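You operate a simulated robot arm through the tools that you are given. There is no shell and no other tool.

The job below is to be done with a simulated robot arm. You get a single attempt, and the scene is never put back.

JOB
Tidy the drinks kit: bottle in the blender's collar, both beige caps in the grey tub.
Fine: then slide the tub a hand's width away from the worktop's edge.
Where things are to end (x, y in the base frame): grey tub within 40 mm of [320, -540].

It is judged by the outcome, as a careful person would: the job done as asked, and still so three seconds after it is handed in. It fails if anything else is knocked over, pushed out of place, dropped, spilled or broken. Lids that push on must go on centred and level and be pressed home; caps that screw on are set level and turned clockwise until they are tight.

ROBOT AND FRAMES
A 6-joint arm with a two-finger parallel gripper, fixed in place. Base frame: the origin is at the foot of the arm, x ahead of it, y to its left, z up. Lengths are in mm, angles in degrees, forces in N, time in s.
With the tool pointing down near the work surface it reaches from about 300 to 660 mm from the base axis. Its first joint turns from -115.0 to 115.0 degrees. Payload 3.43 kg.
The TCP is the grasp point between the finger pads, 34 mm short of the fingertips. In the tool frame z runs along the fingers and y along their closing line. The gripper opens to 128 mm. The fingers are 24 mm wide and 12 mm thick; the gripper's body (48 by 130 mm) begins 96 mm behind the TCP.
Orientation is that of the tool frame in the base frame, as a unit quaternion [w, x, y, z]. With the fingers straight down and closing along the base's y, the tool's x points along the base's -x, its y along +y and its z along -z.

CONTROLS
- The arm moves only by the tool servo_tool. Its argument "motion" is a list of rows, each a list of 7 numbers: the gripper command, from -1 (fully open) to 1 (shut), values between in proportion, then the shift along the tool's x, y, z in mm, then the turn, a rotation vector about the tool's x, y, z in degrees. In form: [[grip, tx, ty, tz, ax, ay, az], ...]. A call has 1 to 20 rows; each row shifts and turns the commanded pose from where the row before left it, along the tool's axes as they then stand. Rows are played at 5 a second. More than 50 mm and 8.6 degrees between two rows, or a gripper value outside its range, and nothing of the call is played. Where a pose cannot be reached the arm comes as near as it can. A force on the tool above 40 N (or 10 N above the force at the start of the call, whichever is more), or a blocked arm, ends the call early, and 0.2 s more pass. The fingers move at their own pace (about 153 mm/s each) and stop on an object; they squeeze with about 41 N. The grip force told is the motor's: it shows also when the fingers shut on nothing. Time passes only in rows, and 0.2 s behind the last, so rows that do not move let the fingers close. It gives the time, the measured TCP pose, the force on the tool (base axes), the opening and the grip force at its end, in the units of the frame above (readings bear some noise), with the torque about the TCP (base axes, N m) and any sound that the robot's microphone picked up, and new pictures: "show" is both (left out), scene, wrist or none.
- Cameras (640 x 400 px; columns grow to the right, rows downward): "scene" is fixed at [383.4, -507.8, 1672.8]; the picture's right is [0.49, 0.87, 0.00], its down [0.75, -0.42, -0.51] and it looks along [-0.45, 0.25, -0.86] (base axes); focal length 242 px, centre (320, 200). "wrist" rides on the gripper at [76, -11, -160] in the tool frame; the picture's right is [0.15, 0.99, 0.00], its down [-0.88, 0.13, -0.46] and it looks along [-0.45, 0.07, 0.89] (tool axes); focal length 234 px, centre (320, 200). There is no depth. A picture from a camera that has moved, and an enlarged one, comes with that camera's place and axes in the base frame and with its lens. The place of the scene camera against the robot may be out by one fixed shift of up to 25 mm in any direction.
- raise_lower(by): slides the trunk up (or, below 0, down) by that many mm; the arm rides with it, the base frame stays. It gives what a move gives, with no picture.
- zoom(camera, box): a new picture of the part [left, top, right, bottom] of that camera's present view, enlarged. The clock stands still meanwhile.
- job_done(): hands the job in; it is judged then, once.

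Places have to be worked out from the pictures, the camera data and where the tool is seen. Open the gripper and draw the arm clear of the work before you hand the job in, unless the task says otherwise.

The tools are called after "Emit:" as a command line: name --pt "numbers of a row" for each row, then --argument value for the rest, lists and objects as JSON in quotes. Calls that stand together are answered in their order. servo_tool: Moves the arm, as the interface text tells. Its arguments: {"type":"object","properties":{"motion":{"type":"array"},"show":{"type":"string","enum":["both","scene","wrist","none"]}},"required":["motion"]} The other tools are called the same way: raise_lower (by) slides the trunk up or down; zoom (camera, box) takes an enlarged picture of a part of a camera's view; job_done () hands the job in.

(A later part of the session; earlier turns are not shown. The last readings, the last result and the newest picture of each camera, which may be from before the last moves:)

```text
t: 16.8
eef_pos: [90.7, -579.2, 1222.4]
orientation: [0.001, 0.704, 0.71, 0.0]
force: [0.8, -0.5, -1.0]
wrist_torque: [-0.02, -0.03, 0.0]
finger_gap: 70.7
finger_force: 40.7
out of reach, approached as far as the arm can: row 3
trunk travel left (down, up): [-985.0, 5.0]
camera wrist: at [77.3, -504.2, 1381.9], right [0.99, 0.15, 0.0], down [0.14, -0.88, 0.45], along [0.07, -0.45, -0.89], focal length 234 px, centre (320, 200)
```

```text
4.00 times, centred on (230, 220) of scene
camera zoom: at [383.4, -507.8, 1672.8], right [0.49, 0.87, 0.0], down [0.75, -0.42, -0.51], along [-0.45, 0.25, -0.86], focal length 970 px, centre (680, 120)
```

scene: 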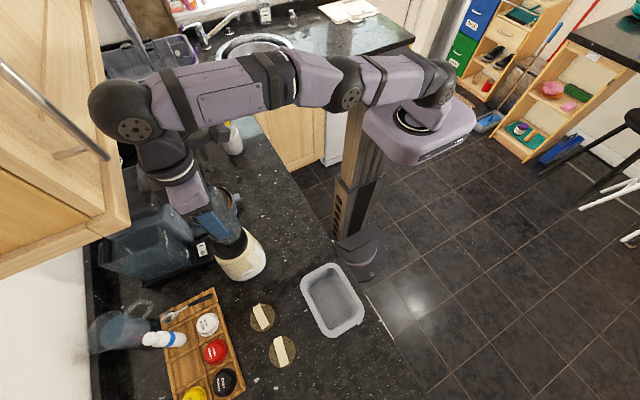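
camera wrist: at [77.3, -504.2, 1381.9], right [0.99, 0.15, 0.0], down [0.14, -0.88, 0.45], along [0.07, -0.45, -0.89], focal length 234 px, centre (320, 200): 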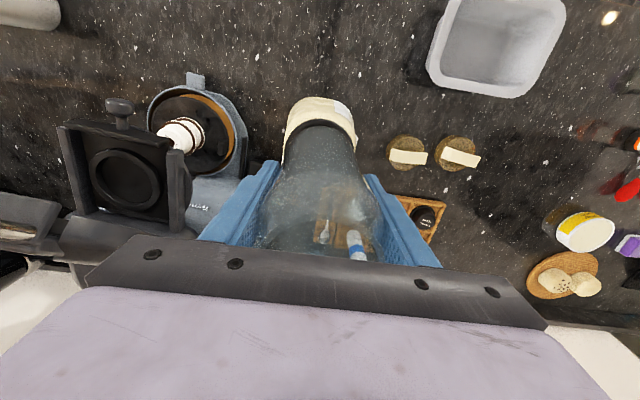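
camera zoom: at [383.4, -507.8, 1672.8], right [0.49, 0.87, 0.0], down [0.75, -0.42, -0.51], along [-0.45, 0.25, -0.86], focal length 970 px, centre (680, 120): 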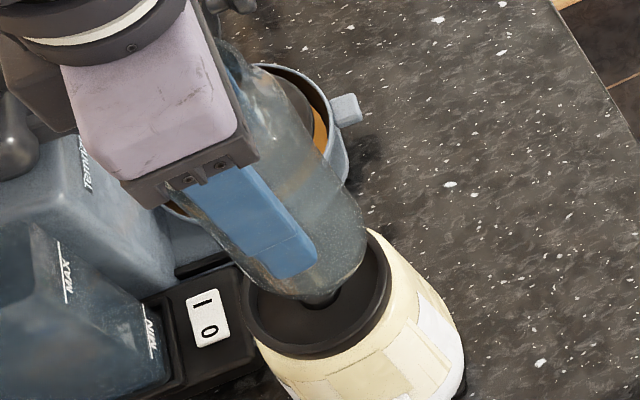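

The arm stopped about 11 mm short at this height; the bottle is at y≈-579 and the collar centre at about (90,-592). I lower 12 mm (base still above the ring) to gain reach and move the last 13 mm outward.

Emit:
servo_tool --pt "1 0 0 6 0 0 0" --pt "1 0 0 6 0 0 0" --pt "1 -6 0 0 0 0 0" --pt "1 -7 0 0 0 0 0" --pt "1 0 0 0 0 0 0" --show "both"

Emit:
zoom --camera "wrist" --box '[220, 100, 420, 250]'

Emit:
zoom --camera "scene" --box '[190, 190, 270, 280]'

```text
t: 18.0
eef_pos: [87.6, -582.6, 1210.6]
orientation: [0.0, 0.704, 0.711, -0.001]
force: [0.0, -0.5, -2.0]
wrist_torque: [0.04, 0.02, 0.01]
finger_gap: 70.8
finger_force: 40.7
out of reach, approached as far as the arm can: row 4
trunk travel left (down, up): [-985.0, 5.0]
camera wrist: at [76.7, -508.1, 1370.0], right [0.99, 0.15, 0.0], down [0.14, -0.88, 0.46], along [0.07, -0.45, -0.89], focal length 234 px, centre (320, 200)
```

scene: 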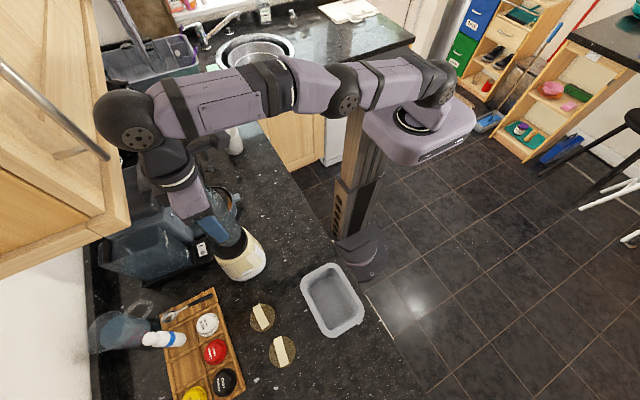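
wrist: 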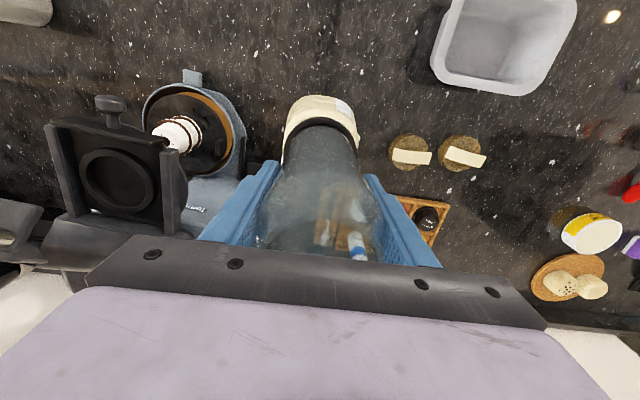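

```text
2.67 times, centred on (320, 175) of wrist
camera zoom: at [76.7, -508.1, 1370.0], right [0.99, 0.15, 0.0], down [0.14, -0.88, 0.46], along [0.07, -0.45, -0.89], focal length 624 px, centre (320, 267)
```

zoom: 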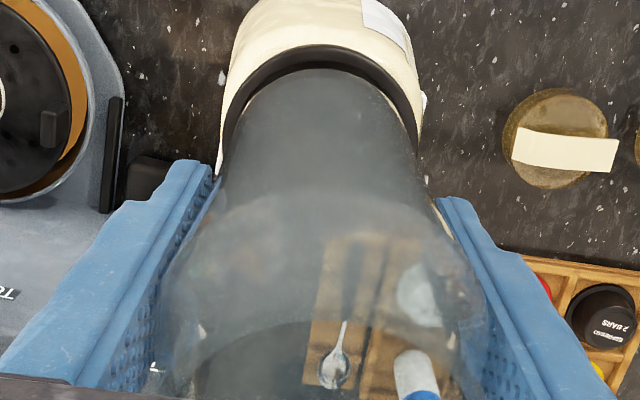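

```text
4.44 times, centred on (230, 235) of scene
camera zoom: at [383.4, -507.8, 1672.8], right [0.49, 0.87, 0.0], down [0.75, -0.42, -0.51], along [-0.45, 0.25, -0.86], focal length 1077 px, centre (720, 44)
```

zoom: 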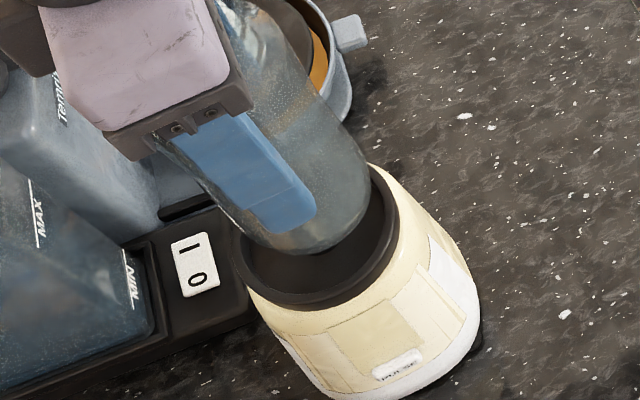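

At full stretch I am still about 9 mm short in y. Tilting the tool 3.5° (fingers outward) moves the wrist inward and swings the bottle base about 7 mm outward, so I apply that with a small x/y correction and check again.

Emit:
servo_tool --pt "1 0 1 0 0 -1.8 0" --pt "1 0 1.5 0 0 -1.7 0" --pt "1 -3.5 0 0 0 0 0" --pt "1 0 0 0 0 0 0" --pt "1 0 0 0 0 0 0" --show "both"

Emit:
zoom --camera "wrist" --box '[220, 100, 420, 250]'

Emit:
zoom --camera "scene" --box '[190, 190, 270, 280]'

```text
t: 19.2
eef_pos: [91.9, -586.5, 1210.1]
orientation: [0.022, 0.703, 0.71, -0.022]
force: [-1.0, -1.1, -1.1]
wrist_torque: [0.0, 0.02, 0.03]
finger_gap: 70.7
finger_force: 41.0
trunk travel left (down, up): [-985.0, 5.0]
camera wrist: at [79.3, -501.9, 1365.0], right [0.99, 0.15, -0.01], down [0.14, -0.85, 0.51], along [0.07, -0.5, -0.86], focal length 234 px, centre (320, 200)
```

scene: 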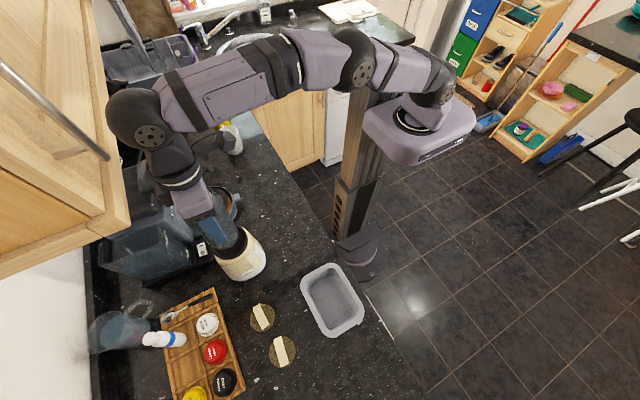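
wrist: 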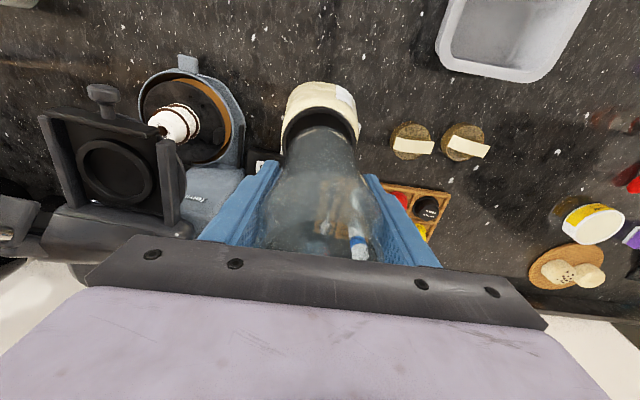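

```text
2.67 times, centred on (320, 175) of wrist
camera zoom: at [79.3, -501.9, 1365.0], right [0.99, 0.15, -0.01], down [0.14, -0.85, 0.51], along [0.07, -0.5, -0.86], focal length 624 px, centre (320, 267)
```

zoom: 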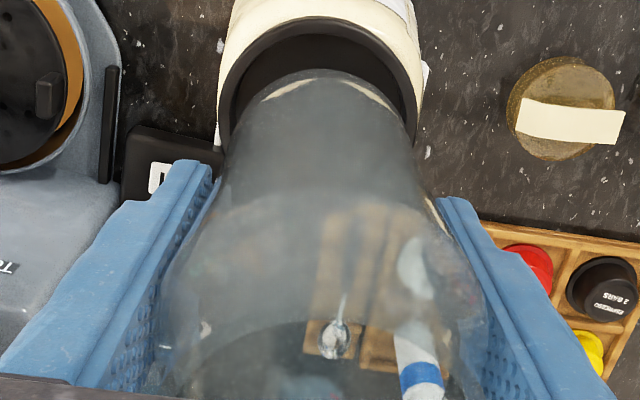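

```text
4.44 times, centred on (230, 235) of scene
camera zoom: at [383.4, -507.8, 1672.8], right [0.49, 0.87, 0.0], down [0.75, -0.42, -0.51], along [-0.45, 0.25, -0.86], focal length 1077 px, centre (720, 44)
```

zoom: 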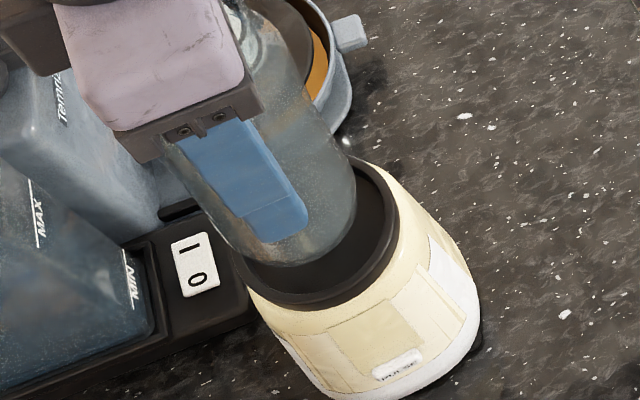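

The pose is now reachable: the base centre is near (92,-592) and the collar centre near (89.5,-592.5). I shift 2 mm in −x and lower gently in small steps, watching the force.

Emit:
servo_tool --pt "1 0 -2 0 0 0 0" --pt "1 0 0 4 0 0 0" --pt "1 0 0 4 0 0 0" --pt "1 0 0 4 0 0 0" --pt "1 0 0 4 0 0 0" --pt "1 0 0 0 0 0 0" --show "both"

Emit:
zoom --camera "wrist" --box '[220, 80, 420, 230]'

Emit:
zoom --camera "scene" --box '[190, 190, 270, 280]'

```text
t: 20.6
eef_pos: [90.3, -587.1, 1196.7]
orientation: [0.021, 0.704, 0.71, -0.022]
force: [0.3, -0.2, -1.1]
wrist_torque: [0.02, 0.0, 0.01]
finger_gap: 71.1
finger_force: 41.5
trunk travel left (down, up): [-985.0, 5.0]
camera wrist: at [77.6, -502.7, 1349.6], right [0.99, 0.15, -0.01], down [0.14, -0.85, 0.51], along [0.07, -0.5, -0.86], focal length 234 px, centre (320, 200)
```

scene: 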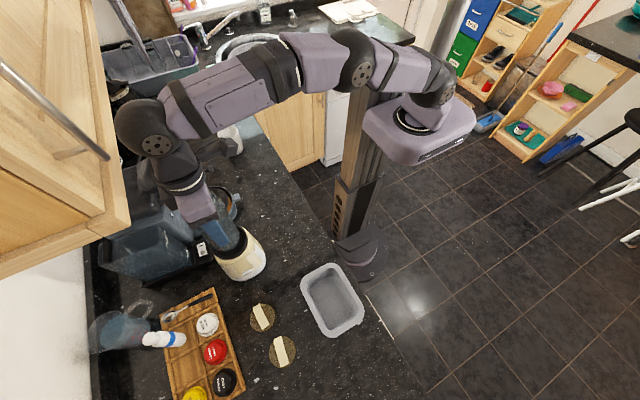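
wrist: 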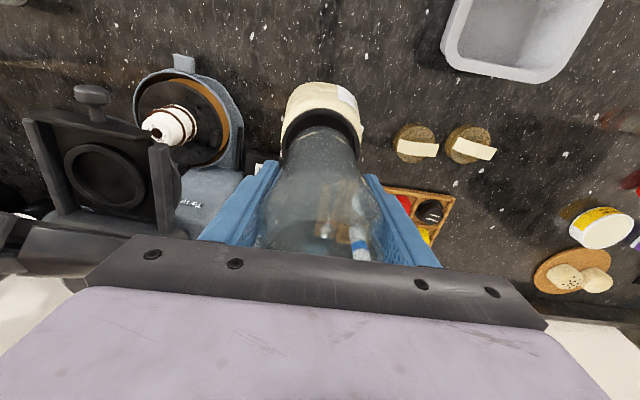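

```text
2.67 times, centred on (320, 155) of wrist
camera zoom: at [77.6, -502.7, 1349.6], right [0.99, 0.15, -0.01], down [0.14, -0.85, 0.51], along [0.07, -0.5, -0.86], focal length 624 px, centre (320, 320)
```

zoom: 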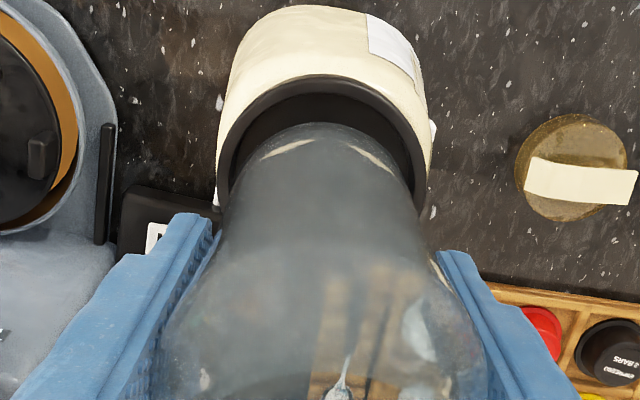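

```text
4.44 times, centred on (230, 235) of scene
camera zoom: at [383.4, -507.8, 1672.8], right [0.49, 0.87, 0.0], down [0.75, -0.42, -0.51], along [-0.45, 0.25, -0.86], focal length 1077 px, centre (720, 44)
```

zoom: 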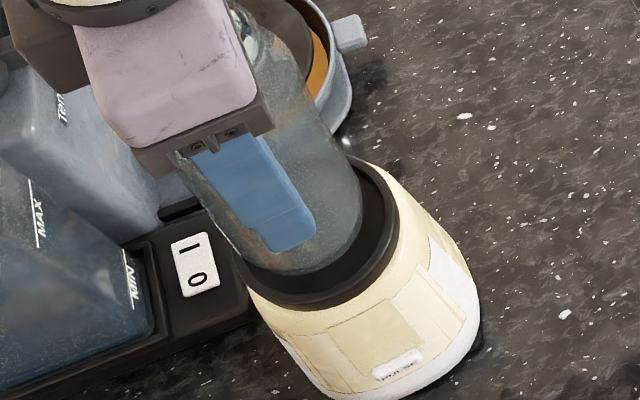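

No contact yet and the bottle is laterally aligned in the ring. I keep lowering in 3–4 mm steps until contact.

Emit:
servo_tool --pt "1 0 0 4 0 0 0" --pt "1 0 0 4 0 0 0" --pt "1 0 0 3 0 0 0" --pt "1 0 0 3 0 0 0" --pt "1 0 0 0 0 0 0" --show "both"

Emit:
zoom --camera "wrist" --box '[220, 80, 420, 230]'

Emit:
zoom --camera "scene" --box '[190, 190, 270, 280]'

```text
t: 21.8
eef_pos: [90.9, -588.5, 1181.9]
orientation: [0.021, 0.704, 0.71, -0.021]
force: [0.6, 0.5, -1.1]
wrist_torque: [-0.04, 0.02, -0.01]
finger_gap: 70.6
finger_force: 40.5
trunk travel left (down, up): [-985.0, 5.0]
camera wrist: at [77.4, -503.1, 1335.4], right [0.99, 0.15, -0.01], down [0.14, -0.85, 0.51], along [0.07, -0.5, -0.86], focal length 234 px, centre (320, 200)
```

scene: 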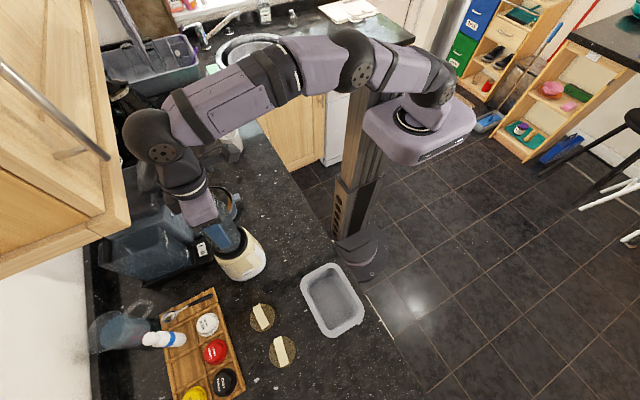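
wrist: 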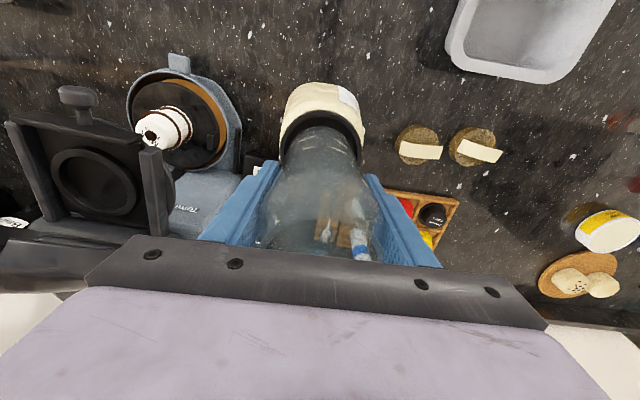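

```text
2.67 times, centred on (320, 155) of wrist
camera zoom: at [77.4, -503.1, 1335.4], right [0.99, 0.15, -0.01], down [0.14, -0.85, 0.51], along [0.07, -0.5, -0.86], focal length 624 px, centre (320, 320)
```

zoom: 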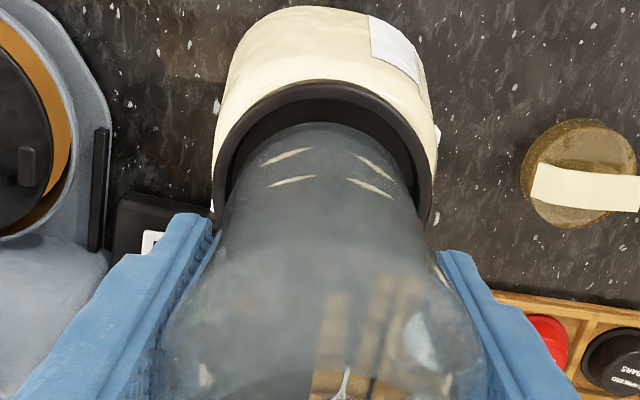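

```text
4.44 times, centred on (230, 235) of scene
camera zoom: at [383.4, -507.8, 1672.8], right [0.49, 0.87, 0.0], down [0.75, -0.42, -0.51], along [-0.45, 0.25, -0.86], focal length 1077 px, centre (720, 44)
```

zoom: 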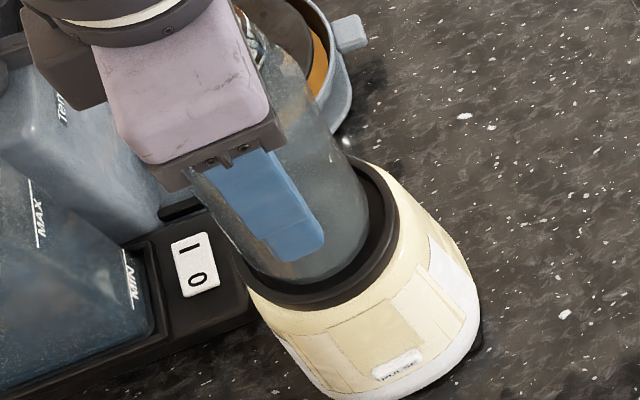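

Still no contact at z≈1182; the bottle looks about 3 mm too far toward −y within the ring. I nudge it +3 mm in y and +1.5 mm in x, then lower in 2 mm steps.

Emit:
servo_tool --pt "1 3 1.5 0 0 0 0" --pt "1 0 0 2 0 0 0" --pt "1 0 0 2 0 0 0" --pt "1 0 0 2 0 0 0" --pt "1 0 0 0 0 0 0" --show "none"

Emit:
zoom --camera "scene" --box '[190, 190, 270, 280]'

```text
t: 23.0
eef_pos: [90.0, -585.1, 1175.3]
orientation: [0.021, 0.703, 0.71, -0.022]
force: [-0.7, -0.6, -0.7]
wrist_torque: [0.01, 0.02, 0.0]
finger_gap: 70.7
finger_force: 41.2
trunk travel left (down, up): [-985.0, 5.0]
```

```text
4.44 times, centred on (230, 235) of scene
camera zoom: at [383.4, -507.8, 1672.8], right [0.49, 0.87, 0.0], down [0.75, -0.42, -0.51], along [-0.45, 0.25, -0.86], focal length 1077 px, centre (720, 44)
```

zoom: 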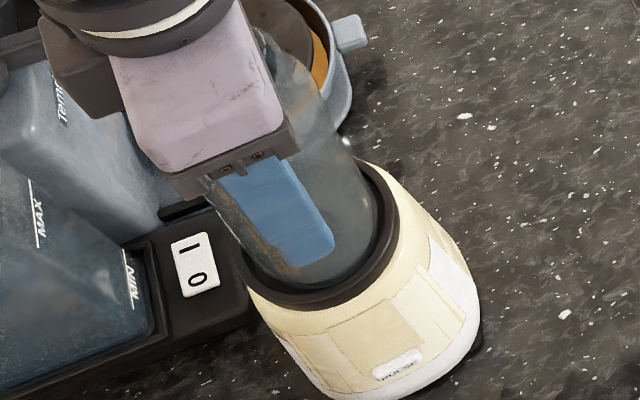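

The bottle is now well centred within the ring and still free. I continue lowering by 2 mm steps, looking for the contact force.

Emit:
servo_tool --pt "1 0 0 2 0 0 0" --pt "1 0 0 2 0 0 0" --pt "1 0 0 2 0 0 0" --pt "1 0 0 0 0 0 0" --show "none"

Emit:
zoom --camera "scene" --box '[190, 190, 270, 280]'

```text
t: 24.0
eef_pos: [91.0, -583.9, 1172.3]
orientation: [0.025, 0.703, 0.71, -0.024]
force: [1.3, -1.6, 26.8]
wrist_torque: [0.56, -0.14, -0.05]
finger_gap: 71.1
finger_force: 41.2
trunk travel left (down, up): [-985.0, 5.0]
```

```text
4.44 times, centred on (230, 235) of scene
camera zoom: at [383.4, -507.8, 1672.8], right [0.49, 0.87, 0.0], down [0.75, -0.42, -0.51], along [-0.45, 0.25, -0.86], focal length 1077 px, centre (720, 44)
```

zoom: 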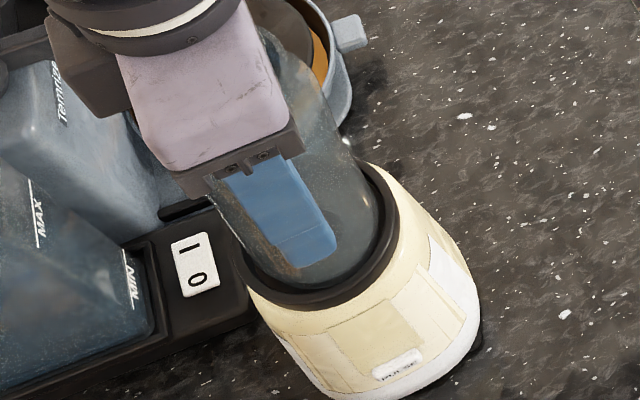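

Contact at z≈1172 with 27 N: the base's +y edge rests on the collar floor about 20 mm below the rim. I ease up 2 mm to remove the preload before releasing.

Emit:
servo_tool --pt "1 0 0 -1.5 0 0 0" --pt "1 0 0 -1 0 0 0" --pt "1 0 0 0 0 0 0" --show "wrist"

Emit:
zoom --camera "wrist" --box '[220, 80, 420, 230]'

```text
t: 24.8
eef_pos: [91.3, -585.1, 1172.6]
orientation: [0.023, 0.703, 0.71, -0.024]
force: [2.8, -5.2, 20.6]
wrist_torque: [0.15, -0.21, -0.07]
finger_gap: 71.0
finger_force: 40.9
trunk travel left (down, up): [-985.0, 5.0]
camera wrist: at [79.1, -499.2, 1326.7], right [0.99, 0.15, -0.01], down [0.14, -0.85, 0.51], along [0.07, -0.51, -0.86], focal length 234 px, centre (320, 200)
```

wrist: 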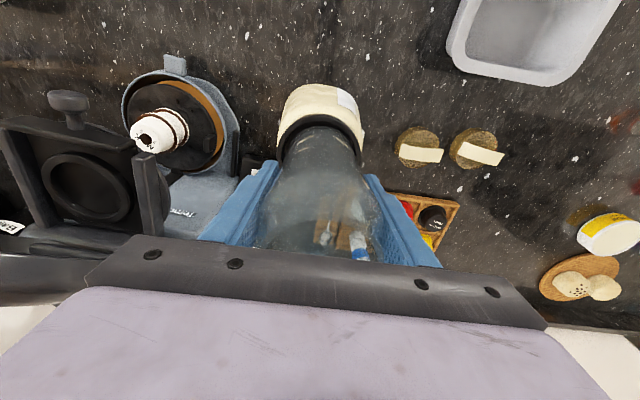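

```text
2.67 times, centred on (320, 155) of wrist
camera zoom: at [79.1, -499.2, 1326.7], right [0.99, 0.15, -0.01], down [0.14, -0.85, 0.51], along [0.07, -0.51, -0.86], focal length 624 px, centre (320, 320)
```

zoom: 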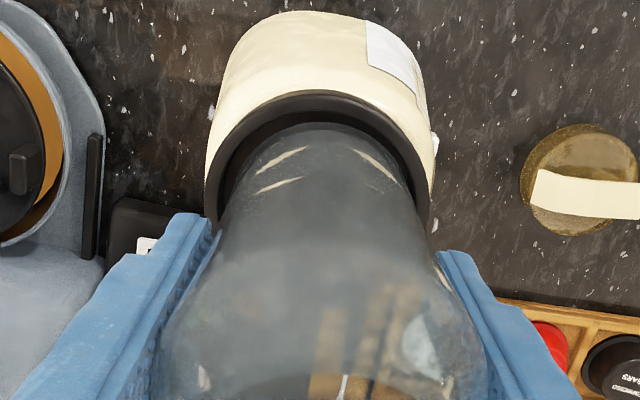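

There is still about 20 N pressing. I ease up 2 mm more.

Emit:
servo_tool --pt "1 0 0 -1 0 0 0" --pt "1 0 0 -1 0 0 0" --pt "1 0 0 0 0 0 0" --show "none"

```text
t: 25.6
eef_pos: [91.7, -584.9, 1171.2]
orientation: [0.021, 0.704, 0.71, -0.021]
force: [1.8, -4.0, 10.3]
wrist_torque: [-0.11, -0.07, -0.02]
finger_gap: 71.2
finger_force: 40.8
trunk travel left (down, up): [-985.0, 5.0]
```

The load is down to 10 N. One more millimetre up, then I open the fingers to about 100 mm so the bottle settles flat in the collar.

Emit:
servo_tool --pt "1 0 0 -1 0 0 0" --pt "1 0 0 0 0 0 0" --pt "-0.15 0 0 0 0 0 0" --pt "-0.56 0 0 0 0 0 0" --pt "-0.56 0 0 0 0 0 0" --pt "-0.56 0 0 0 0 0 0" --show "both"

Emit:
zoom --camera "wrist" --box '[220, 80, 420, 230]'

Emit:
zoom --camera "scene" --box '[190, 180, 270, 280]'

```text
t: 27.0
eef_pos: [91.7, -585.1, 1173.6]
orientation: [0.022, 0.704, 0.71, -0.021]
force: [-0.5, 0.2, 0.4]
wrist_torque: [-0.01, -0.01, 0.01]
finger_gap: 99.8
finger_force: 0.0
trunk travel left (down, up): [-985.0, 5.0]
camera wrist: at [78.8, -500.3, 1328.5], right [0.99, 0.15, -0.01], down [0.14, -0.85, 0.51], along [0.07, -0.5, -0.86], focal length 234 px, centre (320, 200)
```

scene: 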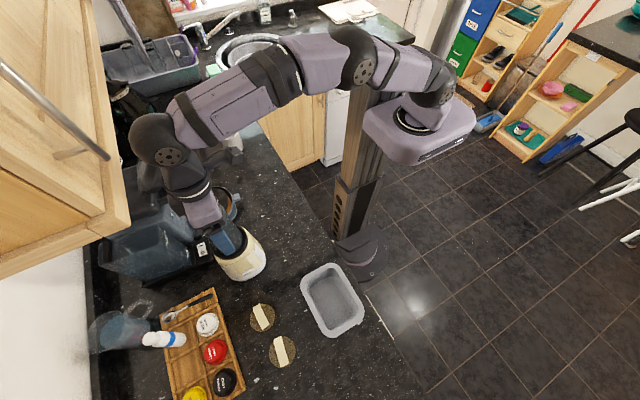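
wrist: 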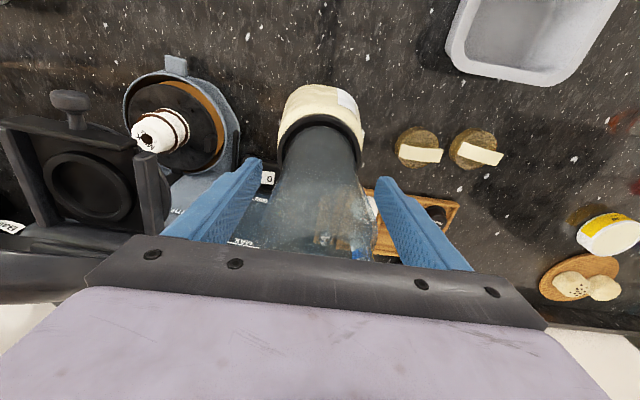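

```text
2.67 times, centred on (320, 155) of wrist
camera zoom: at [78.8, -500.3, 1328.5], right [0.99, 0.15, -0.01], down [0.14, -0.85, 0.51], along [0.07, -0.5, -0.86], focal length 624 px, centre (320, 320)
```

zoom: 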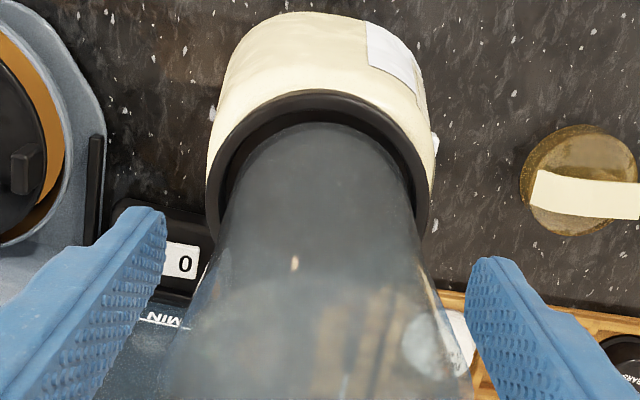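

```text
4.00 times, centred on (230, 230) of scene
camera zoom: at [383.4, -507.8, 1672.8], right [0.49, 0.87, 0.0], down [0.75, -0.42, -0.51], along [-0.45, 0.25, -0.86], focal length 970 px, centre (680, 80)
```

zoom: 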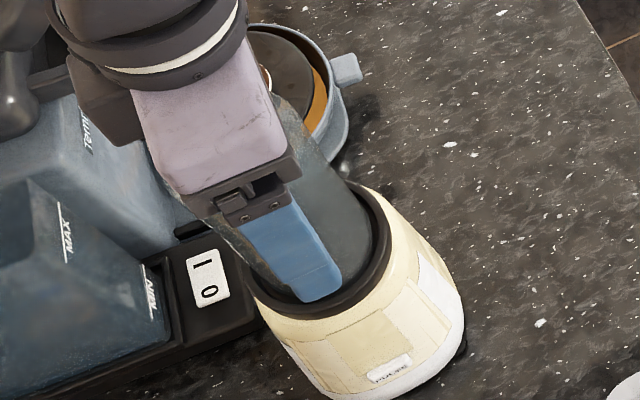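

The fingers are open (100 mm) with no residual force and the bottle stands in the collar. Since the arm cannot lift high enough here, I back the fingers out horizontally toward the robot, rising slightly.

Emit:
servo_tool --pt "-0.56 15 0 -2 0 0 0" --pt "-0.56 20 0 -2 0 0 0" --pt "-0.56 25 0 -3 0 0 0" --pt "-0.56 30 0 -3 0 0 0" --pt "-0.56 20 0 -10 0 0 0" --pt "-0.56 0 0 0 0 0 0" --show "both"

Emit:
zoom --camera "scene" --box '[180, 170, 280, 290]'

Emit:
zoom --camera "wrist" --box '[220, 120, 420, 270]'

```text
t: 28.4
eef_pos: [91.2, -473.4, 1187.0]
orientation: [0.021, 0.704, 0.71, -0.021]
force: [-0.8, -0.7, 0.4]
wrist_torque: [0.01, 0.01, 0.0]
finger_gap: 99.9
finger_force: 0.1
trunk travel left (down, up): [-985.0, 5.0]
camera wrist: at [78.2, -389.2, 1341.0], right [0.99, 0.15, -0.01], down [0.14, -0.85, 0.51], along [0.07, -0.5, -0.86], focal length 234 px, centre (320, 200)
```

scene: 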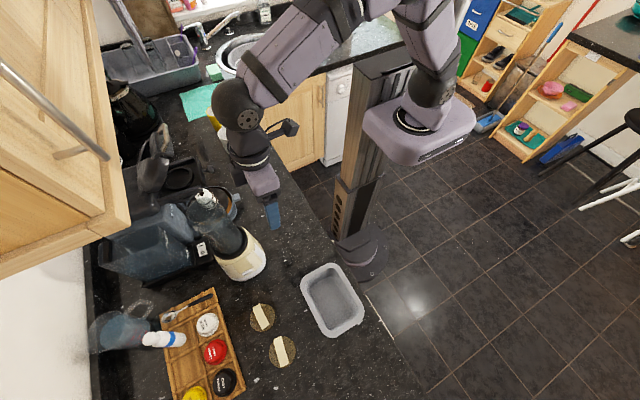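
wrist: 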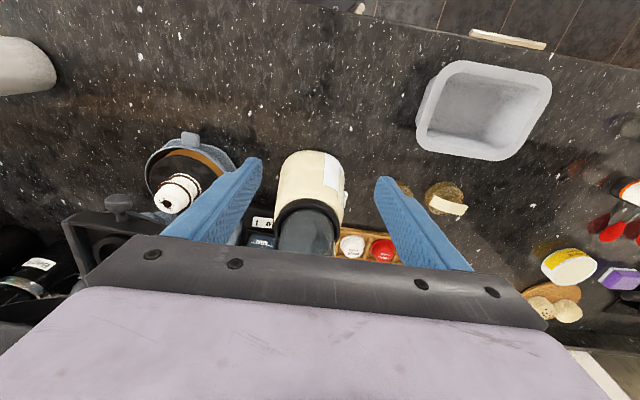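

```text
3.33 times, centred on (230, 230) of scene
camera zoom: at [383.4, -507.8, 1672.8], right [0.49, 0.87, 0.0], down [0.75, -0.42, -0.51], along [-0.45, 0.25, -0.86], focal length 808 px, centre (620, 100)
```

zoom: 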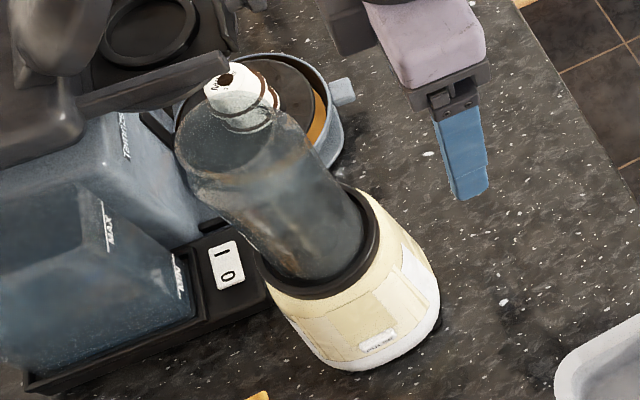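

```text
2.67 times, centred on (320, 195) of wrist
camera zoom: at [78.2, -389.2, 1341.0], right [0.99, 0.15, -0.01], down [0.14, -0.85, 0.51], along [0.07, -0.5, -0.86], focal length 624 px, centre (320, 213)
```

zoom: 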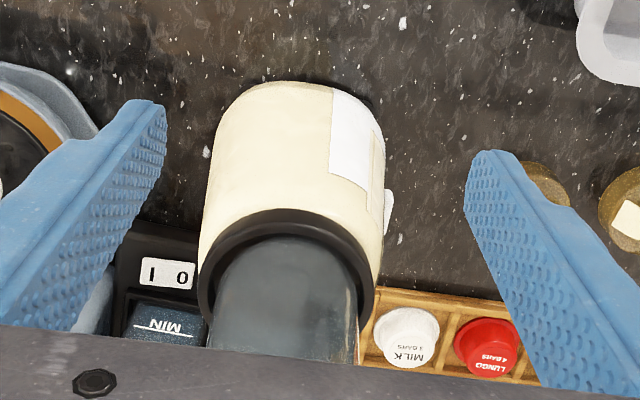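

The bottle is standing in the collar. I zoom on it from the scene camera to check that it is upright and seated.

Emit:
zoom --camera "scene" --box '[185, 180, 255, 270]'

```text
4.44 times, centred on (220, 225) of scene
camera zoom: at [383.4, -507.8, 1672.8], right [0.49, 0.87, 0.0], down [0.75, -0.42, -0.51], along [-0.45, 0.25, -0.86], focal length 1077 px, centre (764, 89)
```

zoom: 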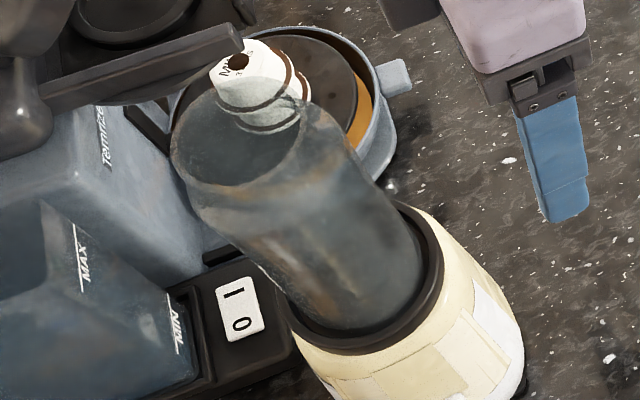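

The bottle stands within about 2° of vertical in the collar. Next are the caps: each is a puck about 75 mm wide with an upright bar (≈18 mm thick, 25 mm tall) running roughly along base x. I move away from the blender, untilt, and turn the wrist back about 81° so the fingers close across the bars.

Emit:
servo_tool --pt "-0.56 5 35 -5 0 3.4 0" --pt "-0.56 5 40 0 0 0 0" --pt "-0.56 5 40 0 0 0 0" --pt "-0.56 5 35 0 0 0 0" --pt "-0.56 0 0 0 0 0 -8.1" --pt "-0.56 0 0 0 0 0 -8.1" --pt "-0.56 0 0 0 0 0 -8.1" --pt "-0.56 0 0 0 0 0 -8.1" --pt "-0.56 0 0 0 0 0 -8.1" --pt "-0.56 0 0 0 0 0 -8.1" --pt "-0.56 0 0 0 0 0 -8.1" --pt "-0.56 0 0 0 0 0 -8.1" --pt "-0.56 0 0 0 0 0 -8.1" --pt "-0.56 0 0 0 0 0 -8.1" --pt "-0.56 0 0 0 0 0 0" --show "both"

```text
t: 31.6
eef_pos: [240.6, -450.8, 1190.8]
orientation: [0.0, 0.073, 0.997, -0.002]
force: [-0.1, -1.3, 0.8]
wrist_torque: [-0.04, -0.01, -0.01]
finger_gap: 99.8
finger_force: 0.0
trunk travel left (down, up): [-985.0, 5.0]
camera wrist: at [162.9, -452.8, 1351.1], right [0.0, 1.0, 0.0], down [0.89, 0.0, 0.46], along [0.46, 0.0, -0.89], focal length 234 px, centre (320, 200)
```

scene: 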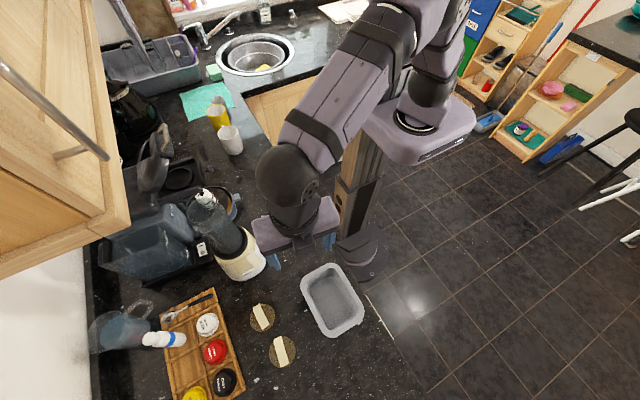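
wrist: 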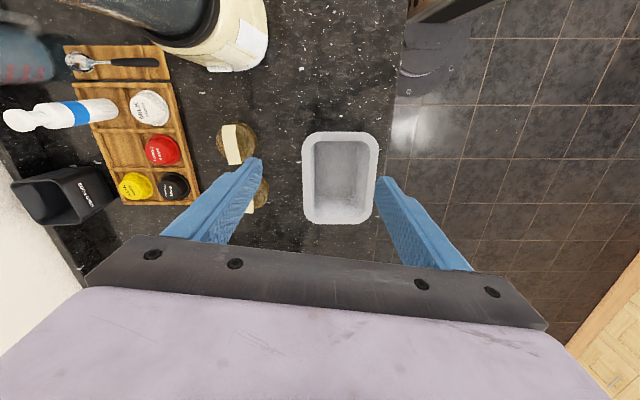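

The camera axes are now aligned with the base axes, which makes measuring easy. I zoom on the tub and caps.

Emit:
zoom --camera "wrist" --box '[200, 100, 400, 240]'

Emit:
zoom --camera "wrist" --box '[200, 105, 290, 220]'

```text
2.86 times, centred on (300, 170) of wrist
camera zoom: at [162.9, -452.8, 1351.1], right [0.0, 1.0, 0.0], down [0.89, 0.0, 0.46], along [0.46, 0.0, -0.89], focal length 669 px, centre (377, 286)
```

zoom: 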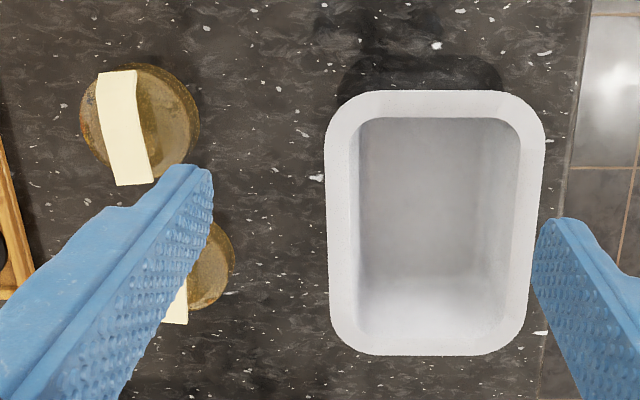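

```text
3.48 times, centred on (245, 162) of wrist
camera zoom: at [162.9, -452.8, 1351.1], right [0.0, 1.0, 0.0], down [0.89, 0.0, 0.46], along [0.46, 0.0, -0.89], focal length 814 px, centre (581, 330)
```

zoom: 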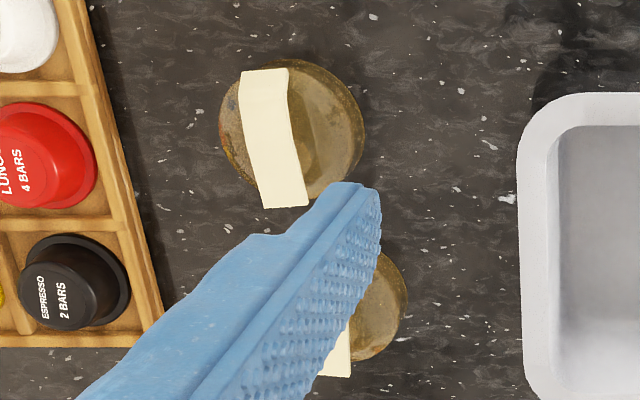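

Cap 1's bar is centred near (268,-609) running almost exactly along x, cap 2 is near (374,-600), and the tub is about 189×140 mm centred near (337,-416). I lower the trunk 100 mm so the arm is at its best height for far reach near the worktop.

Emit:
raise_lower --by -100

```text
t: 32.9
eef_pos: [239.6, -453.3, 1092.7]
orientation: [-0.001, 0.074, 0.997, -0.001]
force: [0.4, 0.7, 0.6]
wrist_torque: [0.0, 0.03, 0.02]
finger_gap: 100.0
finger_force: 0.1
trunk travel left (down, up): [-885.0, 105.0]
```

Next I measure the worktop height by touch: I move over a free patch near (190,-470), close the fingers, align the tool with base x and descend to well above the surface.

Emit:
servo_tool --pt "1 23 -12 0 0 0 0" --pt "1 24 -12 0 0 0 -7.5" --pt "1 0 0 40 0 0 0" --pt "1 0 0 40 0 0 0" --pt "1 0 0 37 0 0 0" --pt "1 0 0 0 0 0 0" --show "both"

```text
t: 34.3
eef_pos: [187.8, -470.7, 972.9]
orientation: [0.001, 0.01, 1.0, -0.001]
force: [0.7, 0.4, -0.9]
wrist_torque: [-0.04, -0.03, -0.03]
finger_gap: 0.0
finger_force: 32.7
trunk travel left (down, up): [-885.0, 105.0]
camera wrist: at [111.2, -480.2, 1133.3], right [-0.13, 0.99, 0.0], down [0.88, 0.12, 0.46], along [0.45, 0.06, -0.89], focal length 234 px, centre (320, 200)
```

scene: 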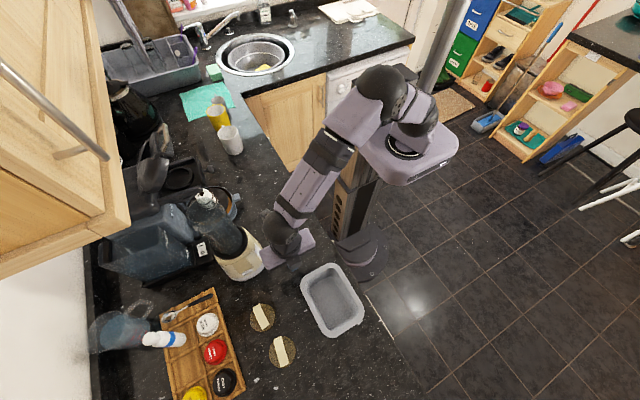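
wrist: 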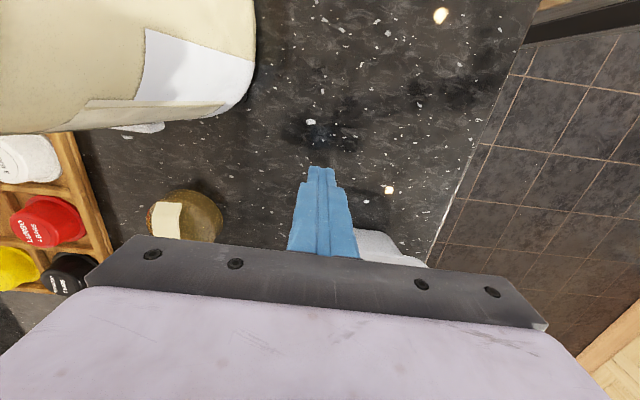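

The spot below is free. I descend 30 mm, then in 1.5 mm steps to find the worktop.

Emit:
servo_tool --pt "1 0 0 15 0 0 0" --pt "1 0 0 15 0 0 0" --pt "1 0 0 2 0 0 0" --pt "1 0 0 2 0 0 0" --pt "1 0 0 2 0 0 0" --pt "1 0 0 0 0 0 0" --show "none"

```text
t: 35.7
eef_pos: [190.4, -469.8, 944.2]
orientation: [0.001, 0.008, 1.0, -0.006]
force: [-1.5, 1.7, 35.2]
wrist_torque: [0.22, 0.37, -0.04]
finger_gap: 0.0
finger_force: 32.9
trunk travel left (down, up): [-885.0, 105.0]
```

Contact at TCP z≈944, so the worktop surface is at z≈910. I lift off, open the fingers and rise for the approach to cap 1.

Emit:
servo_tool --pt "1 0 0 -10 0 0 0" --pt "1 0 0 -40 0 0 0" --pt "0.3 0 0 -45 0 0 0" --pt "0.1 0 0 -45 0 0 0" --pt "0.1 0 0 0 0 0 0" --show "wrist"

Emit:
zoom --camera "wrist" --box '[140, 80, 400, 240]'

```text
t: 36.9
eef_pos: [190.0, -471.5, 1077.1]
orientation: [0.0, 0.009, 1.0, 0.0]
force: [-0.2, 0.1, -1.2]
wrist_torque: [-0.01, 0.03, 0.03]
finger_gap: 57.6
finger_force: 0.1
trunk travel left (down, up): [-885.0, 105.0]
camera wrist: at [112.5, -481.9, 1237.5], right [-0.13, 0.99, 0.0], down [0.88, 0.12, 0.46], along [0.45, 0.06, -0.89], focal length 234 px, centre (320, 200)
```

wrist: 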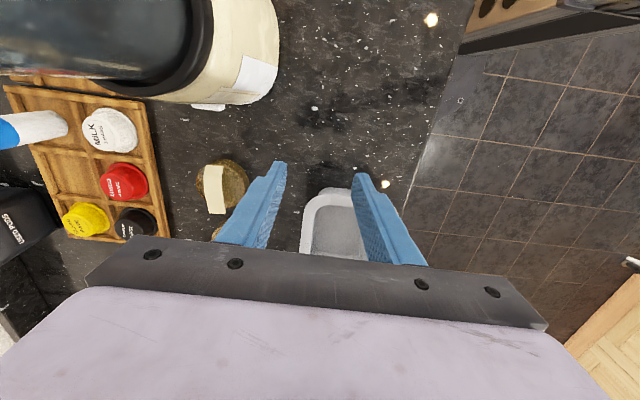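

```text
2.46 times, centred on (270, 160) of wrist
camera zoom: at [112.5, -481.9, 1237.5], right [-0.13, 0.99, 0.0], down [0.88, 0.12, 0.46], along [0.45, 0.06, -0.89], focal length 576 px, centre (443, 298)
```

zoom: 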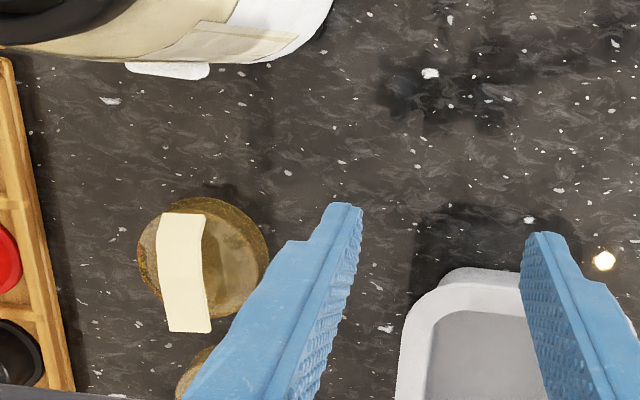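

Cap 1's bar top is at about (267,-609.5, z≈938). To keep the camera housing away from the bottle I go in +x first, then outward, then lower to z≈1000 with an 8° tilt, and look.

Emit:
servo_tool --pt "0.1 -36 0 17 0 0 0" --pt "0.1 -36 0 10 0 0 0" --pt "0.1 0 -40 0 0 0 0" --pt "0.1 0 -40 0 0 0 0" --pt "0.1 0 0 25 0 0 0" --pt "0.1 0 0 25 0 0 0" --pt "0.1 0 0 0 0 -8 0" --pt "0.1 0 0 0 0 0 0" --show "both"

Emit:
zoom --camera "wrist" --box '[160, 100, 400, 250]'

```text
t: 38.7
eef_pos: [260.2, -548.9, 1002.2]
orientation: [0.069, 0.009, 0.998, -0.001]
force: [0.5, -0.2, -0.6]
wrist_torque: [0.01, 0.02, -0.01]
finger_gap: 57.4
finger_force: 0.1
trunk travel left (down, up): [-885.0, 105.0]
camera wrist: at [162.2, -560.5, 1148.9], right [-0.13, 0.99, -0.02], down [0.81, 0.12, 0.57], along [0.57, 0.06, -0.82], focal length 234 px, centre (320, 200)
```

scene: 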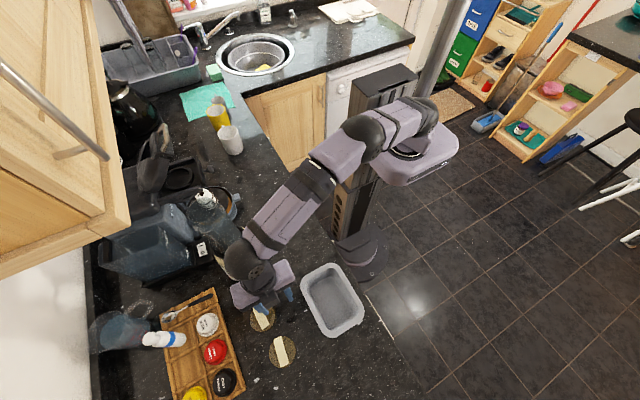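
wrist: 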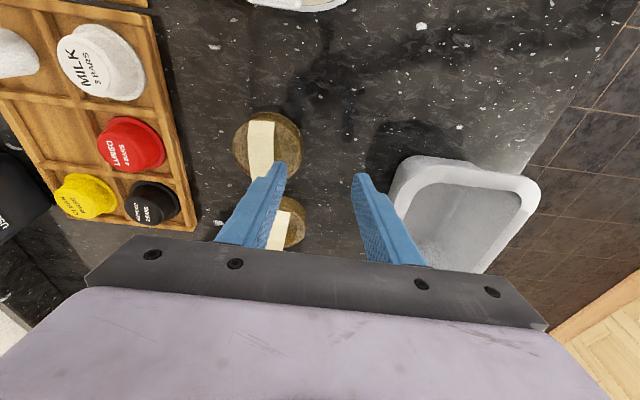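

```text
2.67 times, centred on (280, 175) of wrist
camera zoom: at [162.2, -560.5, 1148.9], right [-0.13, 0.99, -0.02], down [0.81, 0.12, 0.57], along [0.57, 0.06, -0.82], focal length 624 px, centre (427, 267)
```

zoom: 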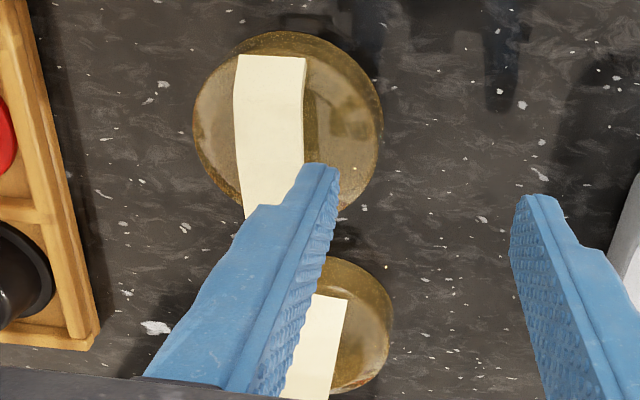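

The view puts bar 1's centre at about (265,-609). I move the final 60 mm outward at this height to check reach and straddling.

Emit:
servo_tool --pt "0.1 0 -20 0 0 0 0" --pt "0.1 0 -20 0 0 0 0" --pt "0.1 -1 -20 0 0 0 0" --pt "0.1 0 0 0 0 0 0" --show "both"

Emit:
zoom --camera "wrist" --box '[220, 100, 420, 250]'

Emit:
zoom --camera "scene" --box '[170, 200, 300, 360]'

```text
t: 39.7
eef_pos: [259.2, -578.9, 1003.4]
orientation: [0.07, 0.008, 0.998, -0.002]
force: [-0.5, 0.7, 0.2]
wrist_torque: [-0.01, 0.01, -0.01]
finger_gap: 57.6
finger_force: 0.0
out of reach, approached as far as the arm can: row 2, 3
trunk travel left (down, up): [-885.0, 105.0]
camera wrist: at [160.7, -590.1, 1150.4], right [-0.13, 0.99, -0.02], down [0.81, 0.12, 0.57], along [0.57, 0.06, -0.82], focal length 234 px, centre (320, 200)
```

scene: 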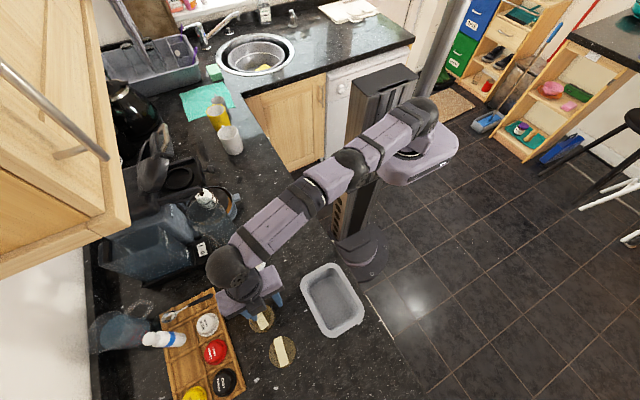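
wrist: 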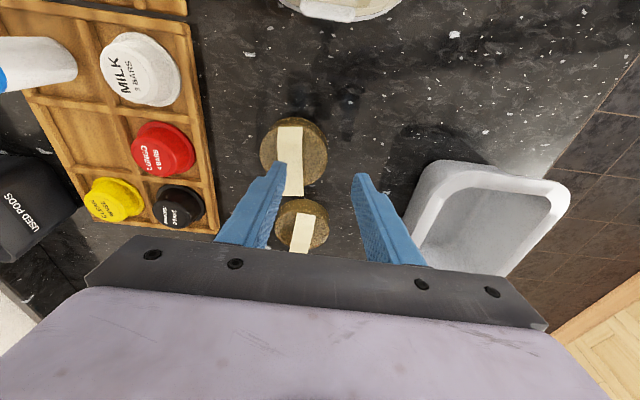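

```text
2.67 times, centred on (320, 175) of wrist
camera zoom: at [160.7, -590.1, 1150.4], right [-0.13, 0.99, -0.02], down [0.81, 0.12, 0.57], along [0.57, 0.06, -0.82], focal length 624 px, centre (320, 267)
```

zoom: 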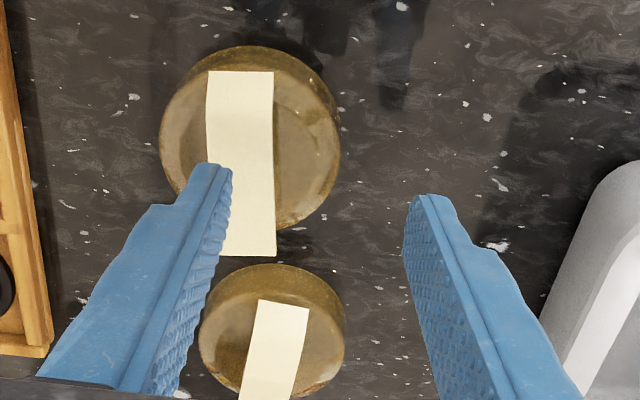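

```text
2.50 times, centred on (235, 280) of scene
camera zoom: at [383.4, -507.8, 1672.8], right [0.49, 0.87, 0.0], down [0.75, -0.42, -0.51], along [-0.45, 0.25, -0.86], focal length 606 px, centre (532, 0)
```

zoom: 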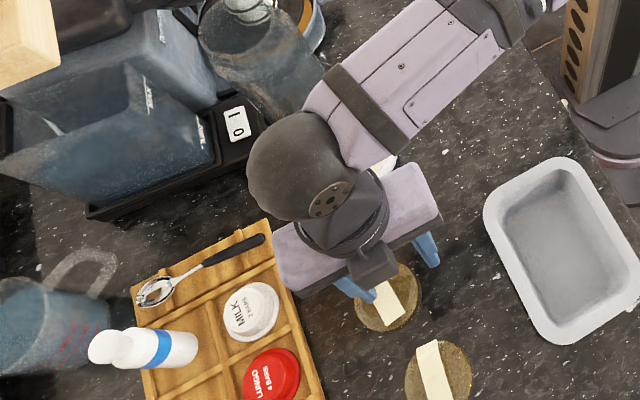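

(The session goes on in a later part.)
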